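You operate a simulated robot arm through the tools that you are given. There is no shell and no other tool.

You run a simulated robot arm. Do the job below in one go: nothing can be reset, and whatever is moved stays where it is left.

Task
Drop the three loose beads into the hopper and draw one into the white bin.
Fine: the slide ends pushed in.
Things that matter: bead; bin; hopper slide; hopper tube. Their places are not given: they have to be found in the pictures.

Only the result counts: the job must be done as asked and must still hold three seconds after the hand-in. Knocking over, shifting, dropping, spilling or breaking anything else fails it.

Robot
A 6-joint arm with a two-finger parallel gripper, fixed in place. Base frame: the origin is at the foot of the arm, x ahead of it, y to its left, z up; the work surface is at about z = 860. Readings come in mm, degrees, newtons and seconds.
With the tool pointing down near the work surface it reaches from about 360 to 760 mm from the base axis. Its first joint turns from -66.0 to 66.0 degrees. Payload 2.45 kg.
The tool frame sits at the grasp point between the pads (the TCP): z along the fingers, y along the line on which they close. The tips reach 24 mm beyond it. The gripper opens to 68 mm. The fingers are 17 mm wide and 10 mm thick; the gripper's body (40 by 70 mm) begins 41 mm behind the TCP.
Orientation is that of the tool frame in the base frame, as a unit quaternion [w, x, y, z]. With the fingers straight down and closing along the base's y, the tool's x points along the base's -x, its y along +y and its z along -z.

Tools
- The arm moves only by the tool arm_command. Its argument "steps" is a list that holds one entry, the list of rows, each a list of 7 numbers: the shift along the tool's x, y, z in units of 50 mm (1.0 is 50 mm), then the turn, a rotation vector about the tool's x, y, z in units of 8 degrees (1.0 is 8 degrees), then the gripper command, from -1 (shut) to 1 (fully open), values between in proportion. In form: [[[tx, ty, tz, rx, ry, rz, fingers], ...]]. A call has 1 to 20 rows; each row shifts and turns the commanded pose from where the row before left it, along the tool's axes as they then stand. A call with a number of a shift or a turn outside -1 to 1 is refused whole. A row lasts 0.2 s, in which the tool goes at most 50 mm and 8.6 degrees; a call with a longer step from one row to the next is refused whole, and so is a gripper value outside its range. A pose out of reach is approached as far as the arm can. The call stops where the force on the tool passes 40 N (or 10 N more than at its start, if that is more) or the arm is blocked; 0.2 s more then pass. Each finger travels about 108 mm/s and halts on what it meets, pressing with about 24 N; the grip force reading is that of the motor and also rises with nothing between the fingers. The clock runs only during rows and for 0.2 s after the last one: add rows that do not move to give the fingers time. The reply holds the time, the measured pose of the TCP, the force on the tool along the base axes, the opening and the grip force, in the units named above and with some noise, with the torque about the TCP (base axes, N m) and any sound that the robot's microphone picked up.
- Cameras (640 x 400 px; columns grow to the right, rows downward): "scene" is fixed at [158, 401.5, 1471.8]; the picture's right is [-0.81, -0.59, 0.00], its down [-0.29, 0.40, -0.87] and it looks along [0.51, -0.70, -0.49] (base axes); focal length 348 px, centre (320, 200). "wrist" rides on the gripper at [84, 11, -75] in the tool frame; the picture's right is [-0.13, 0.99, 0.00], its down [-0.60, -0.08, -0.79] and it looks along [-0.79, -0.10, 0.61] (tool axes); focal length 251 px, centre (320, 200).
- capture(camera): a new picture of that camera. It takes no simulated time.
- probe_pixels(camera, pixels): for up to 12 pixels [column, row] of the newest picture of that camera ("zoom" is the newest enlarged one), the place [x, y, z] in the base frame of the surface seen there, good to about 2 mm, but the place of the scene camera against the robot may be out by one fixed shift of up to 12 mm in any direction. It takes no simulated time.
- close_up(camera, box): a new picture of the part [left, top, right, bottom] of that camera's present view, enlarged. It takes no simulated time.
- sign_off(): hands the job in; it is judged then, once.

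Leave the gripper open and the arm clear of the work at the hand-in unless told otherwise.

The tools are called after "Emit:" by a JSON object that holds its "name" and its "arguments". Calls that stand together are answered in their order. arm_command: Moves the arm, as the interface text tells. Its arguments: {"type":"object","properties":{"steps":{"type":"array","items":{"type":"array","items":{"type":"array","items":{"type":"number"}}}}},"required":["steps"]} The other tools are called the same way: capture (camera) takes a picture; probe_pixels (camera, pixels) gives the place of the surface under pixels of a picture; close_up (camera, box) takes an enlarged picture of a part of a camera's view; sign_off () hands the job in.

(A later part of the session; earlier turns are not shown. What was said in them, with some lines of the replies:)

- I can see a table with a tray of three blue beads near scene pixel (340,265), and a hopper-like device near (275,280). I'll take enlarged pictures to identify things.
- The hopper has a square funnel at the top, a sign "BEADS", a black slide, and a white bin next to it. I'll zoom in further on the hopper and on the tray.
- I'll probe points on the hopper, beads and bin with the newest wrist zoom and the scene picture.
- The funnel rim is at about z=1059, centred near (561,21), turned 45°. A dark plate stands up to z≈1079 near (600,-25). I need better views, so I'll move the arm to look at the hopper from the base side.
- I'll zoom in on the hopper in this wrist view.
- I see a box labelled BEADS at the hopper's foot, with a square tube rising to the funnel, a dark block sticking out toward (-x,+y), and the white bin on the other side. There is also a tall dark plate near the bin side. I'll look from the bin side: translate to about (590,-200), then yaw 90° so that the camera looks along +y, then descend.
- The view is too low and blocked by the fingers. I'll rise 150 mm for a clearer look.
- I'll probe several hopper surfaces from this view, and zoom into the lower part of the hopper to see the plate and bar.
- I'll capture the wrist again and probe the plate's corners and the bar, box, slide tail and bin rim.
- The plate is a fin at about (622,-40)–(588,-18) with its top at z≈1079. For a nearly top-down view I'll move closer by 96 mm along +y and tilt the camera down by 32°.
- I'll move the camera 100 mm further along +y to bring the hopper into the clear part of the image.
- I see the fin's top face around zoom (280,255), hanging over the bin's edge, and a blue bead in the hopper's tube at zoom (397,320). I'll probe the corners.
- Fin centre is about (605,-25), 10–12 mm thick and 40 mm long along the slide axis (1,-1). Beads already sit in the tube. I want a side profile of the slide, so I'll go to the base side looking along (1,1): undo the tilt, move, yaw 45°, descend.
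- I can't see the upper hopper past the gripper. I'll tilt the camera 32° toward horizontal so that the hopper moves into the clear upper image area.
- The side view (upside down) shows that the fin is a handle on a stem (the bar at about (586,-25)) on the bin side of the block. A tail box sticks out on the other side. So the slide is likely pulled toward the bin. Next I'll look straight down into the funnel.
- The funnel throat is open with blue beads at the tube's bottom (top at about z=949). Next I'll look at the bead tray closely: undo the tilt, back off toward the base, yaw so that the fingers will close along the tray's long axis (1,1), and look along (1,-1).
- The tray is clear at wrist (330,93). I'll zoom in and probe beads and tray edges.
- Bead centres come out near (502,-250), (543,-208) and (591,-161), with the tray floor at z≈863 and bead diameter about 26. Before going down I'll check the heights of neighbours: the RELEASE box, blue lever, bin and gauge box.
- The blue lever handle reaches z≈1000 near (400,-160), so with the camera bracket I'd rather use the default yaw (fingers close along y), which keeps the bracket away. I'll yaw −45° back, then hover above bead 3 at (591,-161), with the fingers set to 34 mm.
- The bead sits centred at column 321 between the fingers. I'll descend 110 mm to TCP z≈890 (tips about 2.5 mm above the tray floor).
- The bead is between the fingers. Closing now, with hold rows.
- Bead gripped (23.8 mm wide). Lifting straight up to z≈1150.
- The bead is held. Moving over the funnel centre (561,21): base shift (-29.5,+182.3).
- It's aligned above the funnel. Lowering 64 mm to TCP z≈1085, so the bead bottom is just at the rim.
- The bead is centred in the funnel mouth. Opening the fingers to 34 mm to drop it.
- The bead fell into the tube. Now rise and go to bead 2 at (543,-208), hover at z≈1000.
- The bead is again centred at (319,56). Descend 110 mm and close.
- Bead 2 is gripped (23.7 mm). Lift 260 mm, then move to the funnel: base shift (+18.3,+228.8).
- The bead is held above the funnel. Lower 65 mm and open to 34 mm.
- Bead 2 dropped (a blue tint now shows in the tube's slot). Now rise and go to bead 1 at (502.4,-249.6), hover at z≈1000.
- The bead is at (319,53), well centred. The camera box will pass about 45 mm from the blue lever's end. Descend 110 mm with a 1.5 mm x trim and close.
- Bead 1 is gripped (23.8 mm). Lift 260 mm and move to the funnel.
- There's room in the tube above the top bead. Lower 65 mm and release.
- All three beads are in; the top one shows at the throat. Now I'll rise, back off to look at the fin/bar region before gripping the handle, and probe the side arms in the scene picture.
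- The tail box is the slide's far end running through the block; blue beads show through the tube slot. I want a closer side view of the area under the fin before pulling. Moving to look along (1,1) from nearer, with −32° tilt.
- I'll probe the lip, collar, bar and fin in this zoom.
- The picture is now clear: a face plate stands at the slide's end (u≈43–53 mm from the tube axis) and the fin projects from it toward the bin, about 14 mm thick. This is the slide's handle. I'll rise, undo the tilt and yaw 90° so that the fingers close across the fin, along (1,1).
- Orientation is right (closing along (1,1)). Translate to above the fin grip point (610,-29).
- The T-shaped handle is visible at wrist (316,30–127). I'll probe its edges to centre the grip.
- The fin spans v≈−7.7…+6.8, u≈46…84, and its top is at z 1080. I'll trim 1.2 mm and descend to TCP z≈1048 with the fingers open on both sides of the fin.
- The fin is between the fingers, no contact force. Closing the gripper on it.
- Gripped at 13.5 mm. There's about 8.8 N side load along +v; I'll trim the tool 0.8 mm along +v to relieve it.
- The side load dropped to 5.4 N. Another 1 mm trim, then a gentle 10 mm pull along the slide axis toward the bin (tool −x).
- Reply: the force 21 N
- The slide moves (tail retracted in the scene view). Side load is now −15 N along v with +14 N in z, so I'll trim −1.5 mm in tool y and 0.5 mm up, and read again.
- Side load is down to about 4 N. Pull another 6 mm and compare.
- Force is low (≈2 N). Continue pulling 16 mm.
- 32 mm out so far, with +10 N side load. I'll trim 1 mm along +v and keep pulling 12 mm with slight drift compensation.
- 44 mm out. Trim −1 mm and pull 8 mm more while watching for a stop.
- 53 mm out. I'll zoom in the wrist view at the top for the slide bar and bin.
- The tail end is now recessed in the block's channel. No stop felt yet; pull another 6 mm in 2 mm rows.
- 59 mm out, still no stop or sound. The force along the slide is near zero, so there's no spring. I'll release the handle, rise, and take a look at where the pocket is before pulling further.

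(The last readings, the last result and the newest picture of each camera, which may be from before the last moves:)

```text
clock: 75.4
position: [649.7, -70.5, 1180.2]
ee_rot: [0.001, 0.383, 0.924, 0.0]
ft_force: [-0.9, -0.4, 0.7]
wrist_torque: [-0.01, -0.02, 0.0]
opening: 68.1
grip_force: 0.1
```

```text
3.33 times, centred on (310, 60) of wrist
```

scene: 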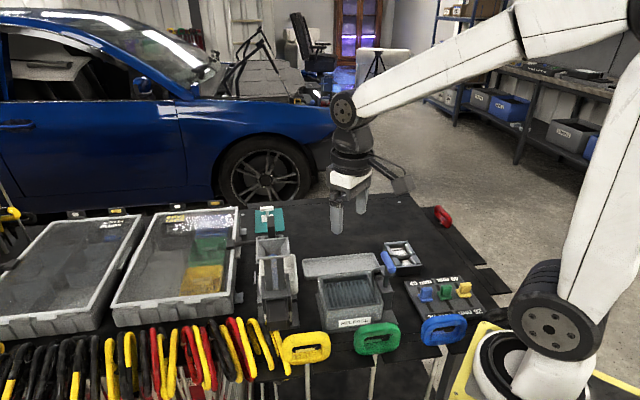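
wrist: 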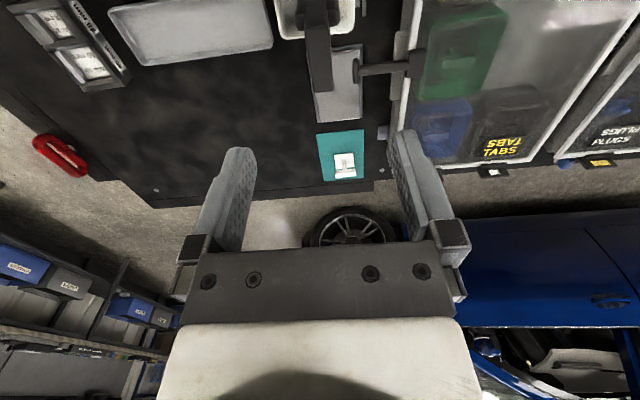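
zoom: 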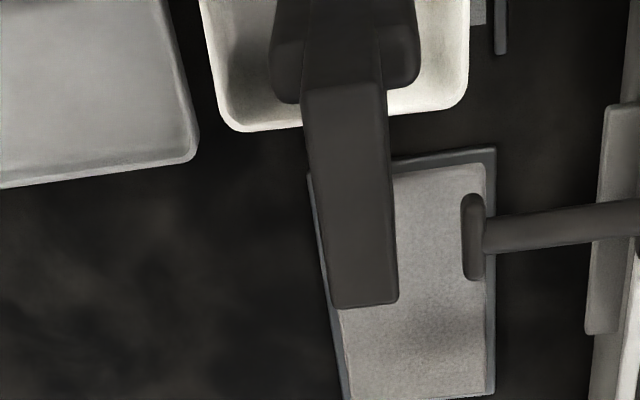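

The slide stays out. Tilt the camera down 32° and shift back 21 mm to look straight down on the gap between the block and the handle.

Emit:
{"name": "arm_command", "arguments": {"steps": [[[0.42, 0, 0, 0, 0, 0, 1], [0, 0, 0, 0, 1, 0, 1], [0, 0, 0, 0, 1, 0, 1], [0, 0, 0, 0, 1, 0, 1], [0, 0, 0, 0, 1, 0, 1], [0, 0, 0, 0, 0, 0, 1]]]}}

Emit:
{"name": "capture", "arguments": {"camera": "wrist"}}

Emit:
{"name": "close_up", "arguments": {"camera": "wrist", "box": [240, 20, 400, 160]}}

```text
clock: 76.8
position: [634.9, -55.9, 1180.2]
ee_rot: [-0.255, 0.367, 0.888, 0.105]
ft_force: [-0.1, 0.0, 0.1]
wrist_torque: [0.02, 0.03, -0.03]
opening: 68.1
grip_force: 0.1
```

```text
taken
```

wrist: 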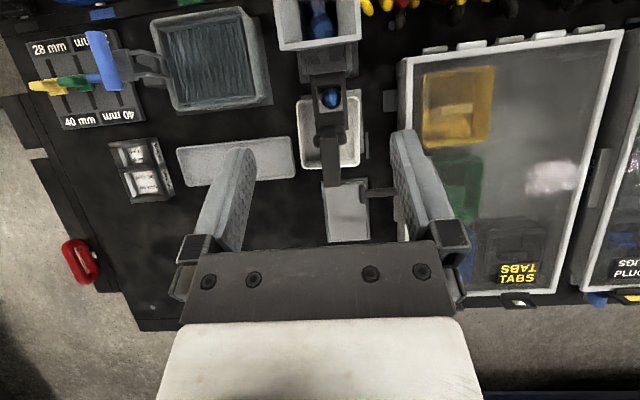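

```text
2.86 times, centred on (320, 90) of wrist
```

zoom: 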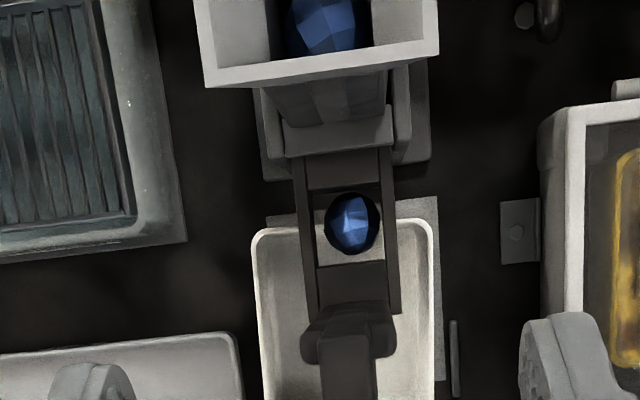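

The pocket with one bead is visible at zoom (351,225), just before the bin's near rim. I'll probe positions.

Emit:
{"name": "close_up", "arguments": {"camera": "wrist", "box": [290, 50, 360, 130]}}

Emit:
{"name": "probe_pixels", "arguments": {"camera": "wrist", "pixels": [[331, 97], [322, 90], [341, 90], [322, 112], [341, 111], [331, 86], [318, 82], [316, 110], [347, 105], [333, 118], [325, 60], [318, 126]]}}

Emit:
{"name": "probe_pixels", "arguments": {"camera": "wrist", "pixels": [[303, 102], [358, 97], [300, 99], [361, 95], [346, 120], [313, 60], [345, 58], [330, 40], [335, 112], [330, 106], [347, 75], [310, 90]]}}

```text
5.00 times, centred on (325, 90) of wrist
```

zoom: 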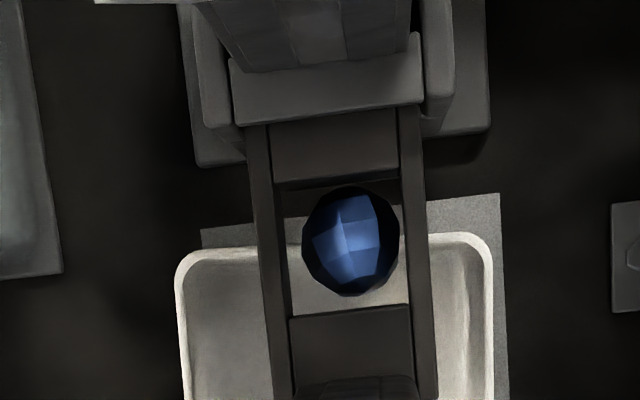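

```text
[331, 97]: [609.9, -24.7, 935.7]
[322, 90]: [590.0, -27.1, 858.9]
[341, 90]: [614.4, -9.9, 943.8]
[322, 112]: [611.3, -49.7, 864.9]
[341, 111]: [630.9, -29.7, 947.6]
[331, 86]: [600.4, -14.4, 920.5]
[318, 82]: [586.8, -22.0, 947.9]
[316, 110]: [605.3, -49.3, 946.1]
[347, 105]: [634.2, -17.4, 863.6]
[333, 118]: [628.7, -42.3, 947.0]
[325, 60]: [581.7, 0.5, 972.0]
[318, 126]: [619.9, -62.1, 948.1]
```

```text
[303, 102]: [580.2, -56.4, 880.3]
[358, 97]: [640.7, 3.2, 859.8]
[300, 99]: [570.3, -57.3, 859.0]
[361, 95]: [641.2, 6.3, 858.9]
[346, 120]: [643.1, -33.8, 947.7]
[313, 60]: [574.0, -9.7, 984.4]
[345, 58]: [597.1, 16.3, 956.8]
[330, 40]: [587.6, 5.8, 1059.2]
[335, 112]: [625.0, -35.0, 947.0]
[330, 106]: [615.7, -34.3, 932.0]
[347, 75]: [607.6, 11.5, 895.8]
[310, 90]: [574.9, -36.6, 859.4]
```

The pocket is an open window (u≈51–85) in the slide. The bead's centre is at about u=67, z≈924, apparently already off the floor edge. I'll probe the bin rim and the bead more finely.

Emit:
{"name": "close_up", "arguments": {"camera": "wrist", "box": [305, 75, 355, 125]}}

Emit:
{"name": "probe_pixels", "arguments": {"camera": "zoom", "pixels": [[330, 150], [330, 200], [340, 250], [270, 200], [400, 190], [330, 110], [330, 75], [250, 290], [420, 280], [250, 130], [420, 120], [330, 300]]}}

Emit:
{"name": "probe_pixels", "arguments": {"camera": "wrist", "pixels": [[307, 100], [307, 98], [310, 101], [352, 98], [355, 97], [352, 96], [307, 104], [356, 104], [298, 110], [358, 110], [303, 164], [357, 160]]}}

```text
8.00 times, centred on (330, 100) of wrist
```

zoom: 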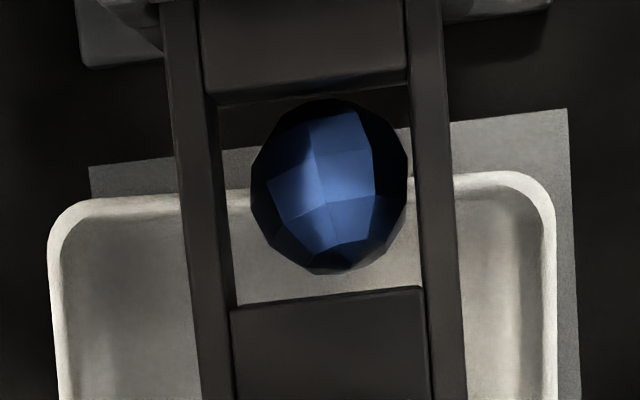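

```text
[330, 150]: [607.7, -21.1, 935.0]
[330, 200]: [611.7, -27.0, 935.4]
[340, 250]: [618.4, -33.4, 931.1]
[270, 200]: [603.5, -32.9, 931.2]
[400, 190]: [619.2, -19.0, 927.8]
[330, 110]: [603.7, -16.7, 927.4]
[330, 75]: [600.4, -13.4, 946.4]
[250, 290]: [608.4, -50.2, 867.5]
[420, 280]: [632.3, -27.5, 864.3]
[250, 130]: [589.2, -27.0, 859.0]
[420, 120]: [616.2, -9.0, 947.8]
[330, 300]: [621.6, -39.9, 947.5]
```

```text
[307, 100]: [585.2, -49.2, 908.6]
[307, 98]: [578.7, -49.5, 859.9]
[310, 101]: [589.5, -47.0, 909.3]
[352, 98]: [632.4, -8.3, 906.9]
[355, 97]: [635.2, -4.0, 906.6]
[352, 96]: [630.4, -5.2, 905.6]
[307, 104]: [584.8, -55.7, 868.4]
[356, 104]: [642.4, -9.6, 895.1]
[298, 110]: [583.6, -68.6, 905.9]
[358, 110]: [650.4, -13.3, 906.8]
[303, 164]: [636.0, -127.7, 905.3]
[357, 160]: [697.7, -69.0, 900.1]
```

The bead is resting on the bin's near rim (u≈69, z≈908), leaning against the floor edge at u≈55. The window's rear wall is still about 5 mm behind it. So I need to pull about 12–15 mm more to roll it over into the bin; the tail will still block the tube. Returning to the grip pose.

Emit:
{"name": "arm_command", "arguments": {"steps": [[[0, 0, 0, 0, -1, 0, 1], [0, 0, 0, 0, -1, 0, 1], [0, 0, 0, 0, -1, 0, 1], [0, 0, 0, 0, -1, 0, 1], [-0.42, 0, 0, 0, 0, 0, 1], [0, 0, 0.5, 0, 0, 0, 1], [0, 0, 0.7, 0, 0, 0, 0.5], [0, 0, 0.7, 0, 0, 0, 0.5], [0, 0, 0.4, 0, 0, 0, 0.5], [0, 0, 0.3, 0, 0, 0, 0.5], [0, 0, 0, 0, 0, 0, 0.5]]]}}

Emit:
{"name": "capture", "arguments": {"camera": "wrist"}}

```text
clock: 79.2
position: [651.0, -71.1, 1049.3]
ee_rot: [0.001, 0.382, 0.924, 0.0]
ft_force: [0.2, -0.6, -0.7]
wrist_torque: [-0.01, -0.01, -0.05]
opening: 50.9
grip_force: 0.1
```

```text
taken
```

wrist: 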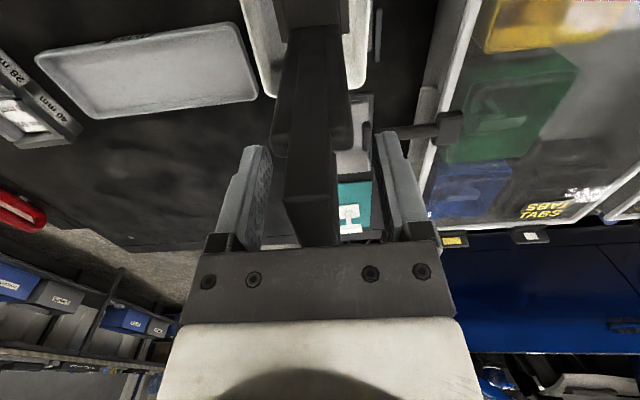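

The fin is centred between the fingers. Close and hold.

Emit:
{"name": "arm_command", "arguments": {"steps": [[[0, 0, 0, 0, 0, 0, 0], [0, 0, 0, 0, 0, 0, -0.4], [0, 0, 0, 0, 0, 0, -1], [0, 0, 0, 0, 0, 0, -1], [0, 0, 0, 0, 0, 0, -1]]]}}

```text
clock: 80.4
position: [650.1, -70.7, 1049.2]
ee_rot: [0.0, 0.383, 0.924, 0.001]
ft_force: [0.1, -0.7, -0.9]
wrist_torque: [-0.03, -0.07, 0.05]
opening: 13.8
grip_force: 34.2
```

Gripped cleanly with no side load. Pull 8 mm further in 2 mm rows.

Emit:
{"name": "arm_command", "arguments": {"steps": [[[-0.04, 0, 0, 0, 0, 0, -1], [-0.04, 0, 0, 0, 0, 0, -1], [-0.04, 0, 0, 0, 0, 0, -1], [-0.04, 0, 0, 0, 0, 0, -1], [0, 0, 0, 0, 0, 0, -1]]]}}

Emit:
{"name": "close_up", "arguments": {"camera": "scene", "box": [235, 215, 325, 335]}}

```text
clock: 81.6
position: [656.0, -75.7, 1049.2]
ee_rot: [0.0, 0.382, 0.924, 0.0]
ft_force: [2.2, 1.3, -2.1]
wrist_torque: [-0.05, -0.05, 0.03]
opening: 13.6
grip_force: 33.4
```

```text
3.33 times, centred on (280, 275) of scene
```

zoom: 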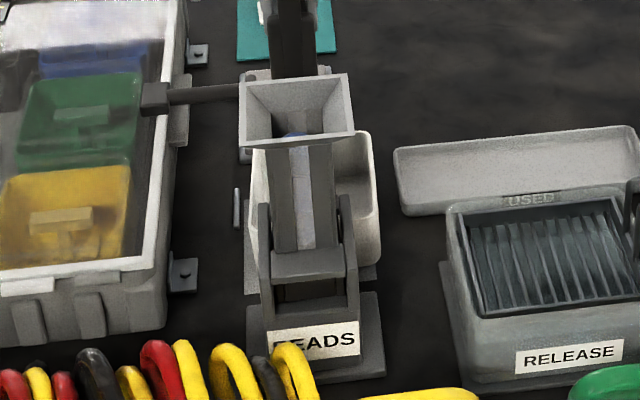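

67 mm out; no stop. Pull 6 mm more.

Emit:
{"name": "arm_command", "arguments": {"steps": [[[-0.04, 0, 0, 0, 0, 0, -1], [-0.04, 0, 0, 0, 0, 0, -1], [-0.04, 0, 0, 0, 0, 0, -1], [0, 0, 0, 0, 0, 0, -1]]]}}

Emit:
{"name": "close_up", "arguments": {"camera": "wrist", "box": [230, 0, 390, 110]}}

Emit:
{"name": "close_up", "arguments": {"camera": "scene", "box": [255, 255, 305, 325]}}

```text
clock: 82.6
position: [659.3, -78.3, 1048.8]
ee_rot: [-0.002, 0.383, 0.924, 0.0]
ft_force: [-14.0, 11.1, 1.5]
wrist_torque: [0.01, -0.48, -0.09]
opening: 13.7
grip_force: 34.1
```

```text
3.64 times, centred on (310, 55) of wrist
```

zoom: 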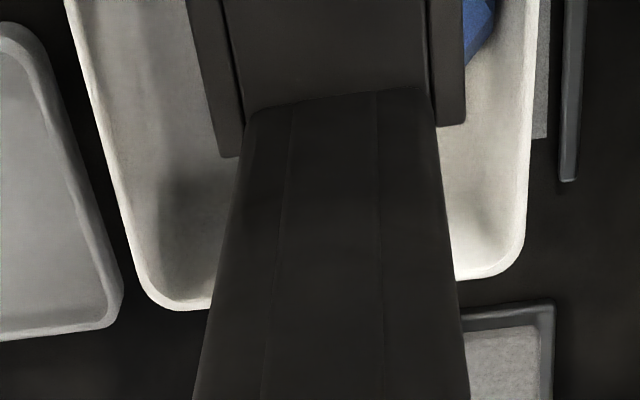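

```text
5.71 times, centred on (280, 290) of scene
```

zoom: 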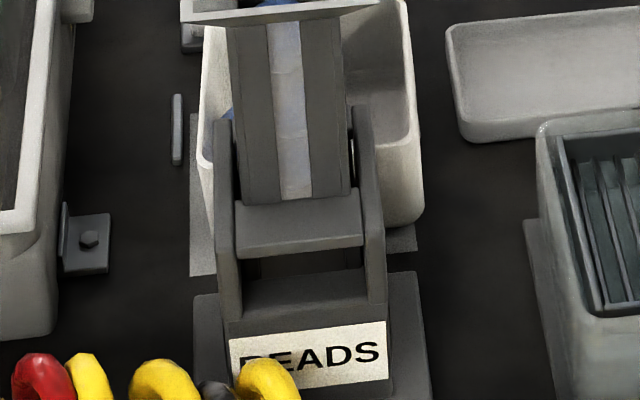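

The bead has dropped into the bin: blue is visible inside the bin at wrist zoom (475,30) and scene zoom (225,113). The slide reached its stop (about 18 N along the axis). Now push the slide back in, first 24 mm.

Emit:
{"name": "arm_command", "arguments": {"steps": [[[0.06, 0, 0, 0, 0, 0, -1], [0.06, 0, 0, 0, 0, 0, -1], [0.06, 0, 0, 0, 0, 0, -1], [0.06, 0, 0, 0, 0, 0, -1], [0.06, 0, 0, 0, 0, 0, -1], [0.06, 0, 0, 0, 0, 0, -1], [0.06, 0, 0, 0, 0, 0, -1], [0.06, 0, 0, 0, 0, 0, -1], [0, 0, 0, 0, 0, 0, -1]]]}}

Emit:
{"name": "close_up", "arguments": {"camera": "scene", "box": [235, 215, 325, 335]}}

```text
clock: 84.6
position: [643.3, -64.5, 1047.3]
ee_rot: [-0.001, 0.382, 0.924, 0.0]
ft_force: [6.7, 5.7, -8.6]
wrist_torque: [-0.74, -0.69, -0.06]
opening: 13.9
grip_force: 33.6
```

```text
3.33 times, centred on (280, 275) of scene
```

zoom: 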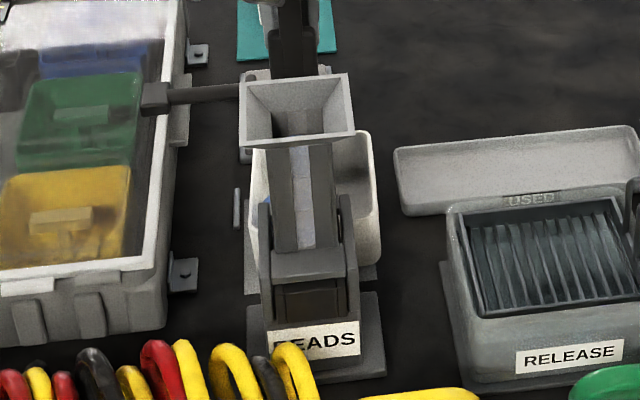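

The throat bead isn't visible any more, so the stack has settled. I'll zoom in on the tube slot and channel before pushing further.

Emit:
{"name": "close_up", "arguments": {"camera": "scene", "box": [260, 235, 300, 320]}}

Emit:
{"name": "close_up", "arguments": {"camera": "wrist", "box": [200, 0, 420, 140]}}

```text
4.71 times, centred on (280, 278) of scene
```

zoom: 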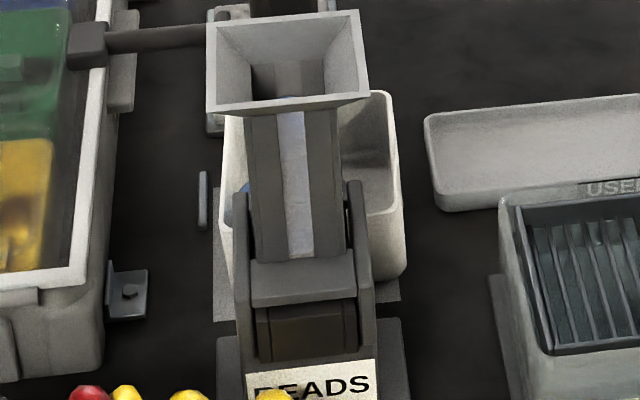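

```text
2.86 times, centred on (310, 70) of wrist
```

zoom: 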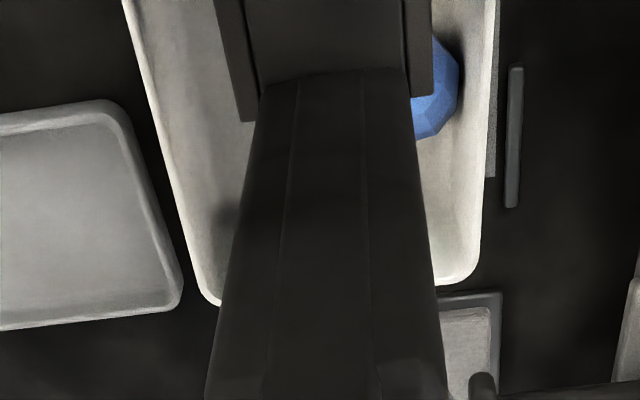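

The slot is still full of beads; the bead in the bin is visible. Continue pushing in: trim 1 mm along +v, then 24 mm.

Emit:
{"name": "arm_command", "arguments": {"steps": [[[0, 0.02, 0.01, 0, 0, 0, -1], [0.06, 0, 0, 0, 0, 0, -1], [0.06, 0, 0, 0, 0, 0, -1], [0.06, 0, 0, 0, 0, 0, -1], [0.06, 0, 0, 0, 0, 0, -1], [0.06, 0, 0, 0, 0, 0, -1], [0.06, 0, 0, 0, 0, 0, -1], [0.06, 0, 0, 0, 0, 0, -1], [0.06, 0, 0, 0, 0, 0, -1], [0, 0, 0, 0, 0, 0, -1]]]}}

Emit:
{"name": "close_up", "arguments": {"camera": "scene", "box": [260, 235, 300, 320]}}

```text
clock: 86.8
position: [627.6, -46.1, 1049.3]
ee_rot: [0.0, 0.383, 0.924, 0.0]
ft_force: [-8.5, -9.5, 1.6]
wrist_torque: [0.01, -0.3, -0.08]
opening: 13.7
grip_force: 34.1
```

```text
4.71 times, centred on (280, 278) of scene
```

zoom: 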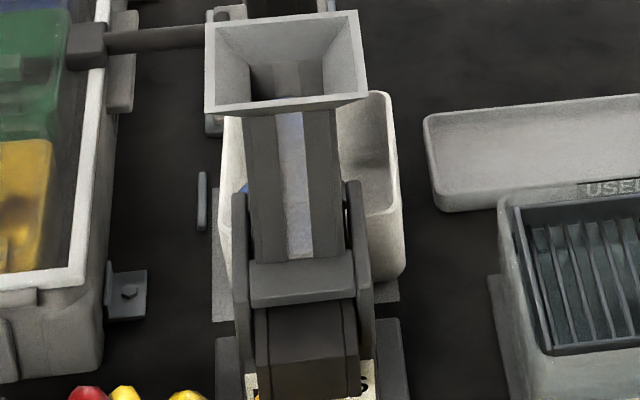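

About 25 mm remain. Trim −1 mm along v and push 18 mm.

Emit:
{"name": "arm_command", "arguments": {"steps": [[[0, -0.02, 0, 0, 0, 0, -1], [0.06, 0, 0, 0, 0, 0, -1], [0.06, 0, 0, 0, 0, 0, -1], [0.06, 0, 0, 0, 0, 0, -1], [0.06, 0, 0, 0, 0, 0, -1], [0.06, 0, 0, 0, 0, 0, -1], [0.06, 0, 0, 0, 0, 0, -1], [0, 0, 0, 0, 0, 0, -1]]]}}

Emit:
{"name": "close_up", "arguments": {"camera": "scene", "box": [260, 235, 300, 320]}}

```text
clock: 88.6
position: [613.9, -33.0, 1048.9]
ee_rot: [0.001, 0.383, 0.924, 0.0]
ft_force: [1.7, 2.4, 3.6]
wrist_torque: [0.21, 0.49, -0.03]
opening: 14.0
grip_force: 33.6
```

```text
4.71 times, centred on (280, 278) of scene
```

zoom: 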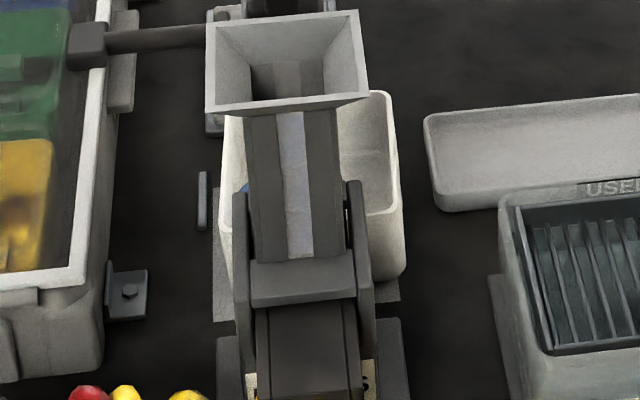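

About 6 mm remain. Push 6 mm in small rows and read the force.

Emit:
{"name": "arm_command", "arguments": {"steps": [[[0.04, 0, 0, 0, 0, 0, -1], [0.04, 0, 0, 0, 0, 0, -1], [0.04, 0, 0, 0, 0, 0, -1], [0, 0, 0, 0, 0, 0, -1]]]}}

```text
clock: 89.6
position: [610.4, -28.1, 1047.9]
ee_rot: [0.0, 0.383, 0.924, -0.001]
ft_force: [3.3, 2.4, 5.7]
wrist_torque: [0.3, 0.62, -0.02]
opening: 14.0
grip_force: 33.8
```

Back to about the starting place without stop contact. Push 2 mm more to feel the inner stop.

Emit:
{"name": "arm_command", "arguments": {"steps": [[[0.02, 0, 0, 0, 0, 0, -1], [0.02, 0, 0, 0, 0, 0, -1], [0, 0, 0, 0, 0, 0, -1]]]}}

```text
clock: 90.4
position: [609.3, -29.7, 1049.6]
ee_rot: [0.001, 0.383, 0.924, 0.0]
ft_force: [14.4, -7.0, 2.7]
wrist_torque: [-0.12, 0.54, -0.05]
opening: 13.9
grip_force: 33.4
```

15 N along the axis: the slide is against its inner stop, fully in. Release the fin and rise straight up.

Emit:
{"name": "arm_command", "arguments": {"steps": [[[0, 0, 0, 0, 0, 0, -0.4], [0, 0, 0, 0, 0, 0, 0], [0, 0, 0, 0, 0, 0, 0.3], [0, 0, 0, 0, 0, 0, 0.3], [0, 0, -0.5, 0, 0, 0, 0.3], [0, 0, -0.8, 0, 0, 0, 0.3], [0, 0, -0.8, 0, 0, 0, 0.3], [0, 0, -0.5, 0, 0, 0, 1], [0, 0, 0, 0, 0, 0, 1]]]}}

Emit:
{"name": "capture", "arguments": {"camera": "wrist"}}

Emit:
{"name": "capture", "arguments": {"camera": "scene"}}

Emit:
{"name": "close_up", "arguments": {"camera": "scene", "box": [235, 215, 325, 335]}}

```text
clock: 92.4
position: [607.5, -27.7, 1178.7]
ee_rot: [0.0, 0.382, 0.924, 0.0]
ft_force: [0.1, 0.5, 0.6]
wrist_torque: [0.0, -0.02, 0.0]
opening: 67.9
grip_force: 0.1
```

```text
taken
```

wrist: 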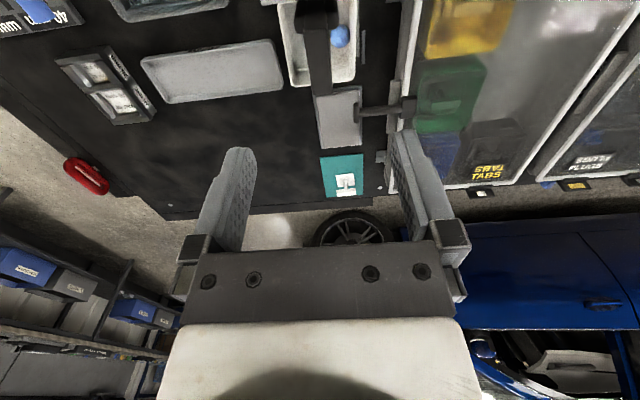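

```text
taken
```

scene: 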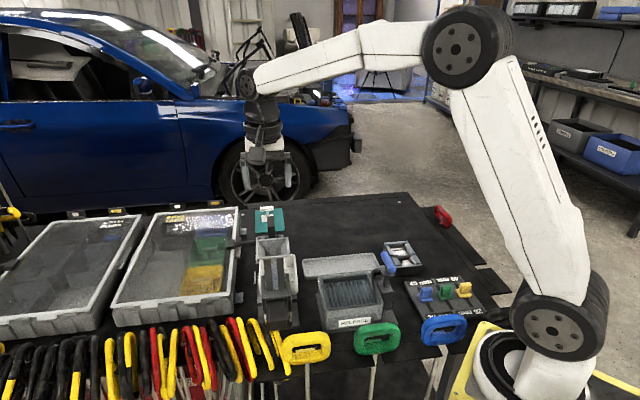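

```text
3.33 times, centred on (280, 275) of scene
```

zoom: 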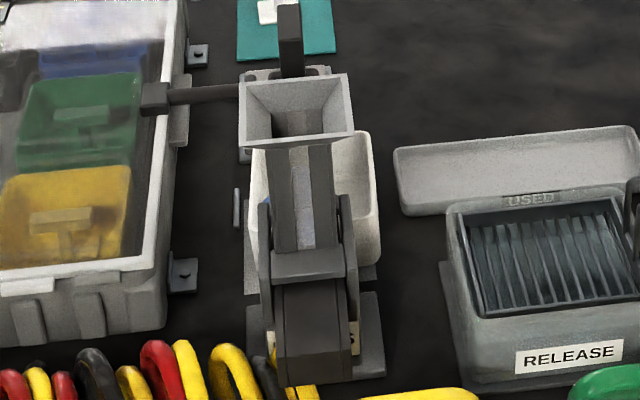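

The bead sits in the bin at wrist (340,36) and the slide's tail sticks out as at the start. I'll tilt the camera down for a full check of the bin, funnel and surroundings.

Emit:
{"name": "arm_command", "arguments": {"steps": [[[0, 0, -0.6, 0, 0, 0, 1], [0, 0, 0, 0, 1, 0, 1], [0, 0, 0, 0, 1, 0, 1], [0, 0, 0, 0, 1, 0, 1], [0, 0, 0, 0, 1, 0, 1], [0, 0, 0, 0, 0, 0, 1]]]}}

Emit:
{"name": "capture", "arguments": {"camera": "wrist"}}

Emit:
{"name": "close_up", "arguments": {"camera": "wrist", "box": [250, 20, 400, 190]}}

```text
clock: 93.8
position: [607.6, -27.8, 1209.0]
ee_rot: [-0.255, 0.368, 0.888, 0.106]
ft_force: [-0.9, 0.0, -0.3]
wrist_torque: [-0.03, 0.0, -0.01]
opening: 68.1
grip_force: 0.1
```

```text
taken
```

wrist: 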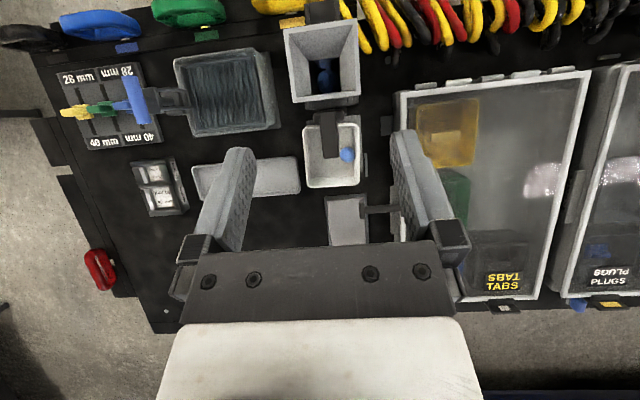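

```text
2.35 times, centred on (325, 105) of wrist
```

zoom: 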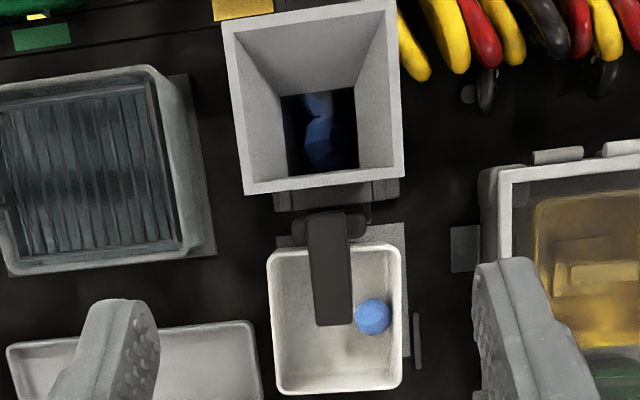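

One bead in the bin, the rest in the tube. I'll probe bin corners and the fin's top to confirm nothing shifted and the slide is home.

Emit:
{"name": "probe_pixels", "arguments": {"camera": "zoom", "pixels": [[272, 255], [398, 246], [396, 384], [280, 386], [330, 250], [335, 318], [312, 240], [348, 240], [372, 316], [320, 130], [312, 322], [350, 320]]}}

```text
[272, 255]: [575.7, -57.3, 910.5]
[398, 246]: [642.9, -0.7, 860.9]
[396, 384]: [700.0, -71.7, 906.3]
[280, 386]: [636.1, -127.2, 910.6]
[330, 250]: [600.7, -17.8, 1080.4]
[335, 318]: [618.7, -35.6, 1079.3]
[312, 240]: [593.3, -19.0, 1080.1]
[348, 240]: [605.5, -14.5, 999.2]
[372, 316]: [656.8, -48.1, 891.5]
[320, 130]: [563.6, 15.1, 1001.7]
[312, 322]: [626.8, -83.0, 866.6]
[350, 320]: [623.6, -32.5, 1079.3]
```

The bin hasn't moved and the fin is back at its starting place. Now level the tool and retreat up and away, gripper open.

Emit:
{"name": "arm_command", "arguments": {"steps": [[[0, 0, 0, 0, -1, 0, 1], [0, 0, 0, 0, -1, 0, 1], [0, 0, 0, 0, -1, 0, 1], [0, 0, 0, 0, -1, 0, 1], [0, 0, -0.7, 0, 0, 0, 1], [0, 0, -0.7, 0, 0, 0, 1], [0, -0.9, 0, 0, 0, 0, 1], [0, -0.9, 0, 0, 0, 0, 1], [0, -0.9, 0, 0, 0, 0, 1], [0, -0.9, 0, 0, 0, 0, 1], [0, 0, 0, 0, 0, 0, 1], [0, 0, 0, 0, 0, 0, 1]]]}}

Emit:
{"name": "capture", "arguments": {"camera": "scene"}}

Emit:
{"name": "close_up", "arguments": {"camera": "scene", "box": [230, 200, 430, 340]}}

```text
clock: 96.4
position: [479.8, -154.7, 1278.6]
ee_rot: [-0.001, 0.382, 0.924, 0.0]
ft_force: [0.0, 0.0, 0.1]
wrist_torque: [0.03, 0.01, -0.03]
opening: 68.1
grip_force: 0.0
```

```text
taken
```

scene: 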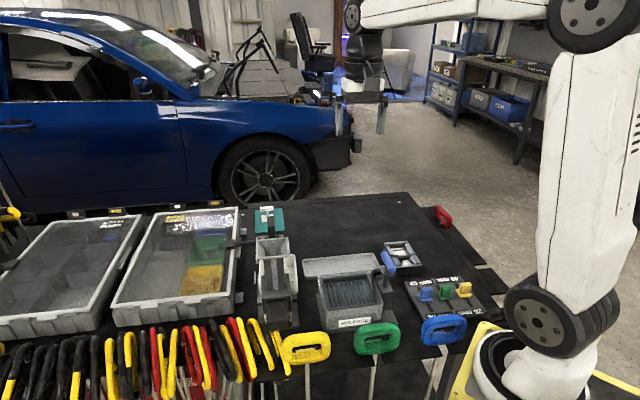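

```text
2.86 times, centred on (330, 270) of scene
```

zoom: 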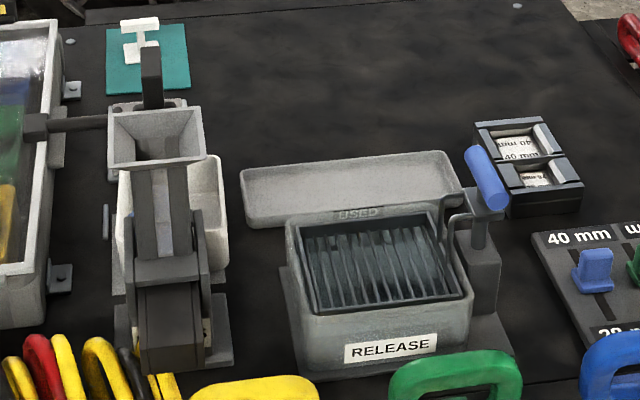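

All three loose beads went into the hopper, one bead is in the white bin, and the slide is pushed in. The tray is empty, the gripper is open and the arm is clear of the work. Handing in now.

Emit:
{"name": "sign_off", "arguments": {}}

```text
The job is handed in.
```

The job is done and handed in. All three loose beads are in the hopper, one bead is in the white bin, and the slide is pushed fully in against its inner stop. The sign-off reply gave no verdict, so I don't know how it was judged.

- **Hopper:** there was already at least one bead in the tube before I started. The bead in the bin may be one of those and not one of the three I dropped in.
- **Bin:** a final look from above showed exactly one bead in the bin. I measured the bin's rim before and after, and it had not moved.
- **Draw:** the bead first came to rest on the bin's near rim, with the slide about 59 mm out. I let go of the handle to look, took hold again, and pulled to the outer stop at about 70 mm. The bead then rolled into the bin.
- **Other objects:** I saw nothing else knocked over, moved or spilled. The arm ended high and clear of the table with the gripper open.
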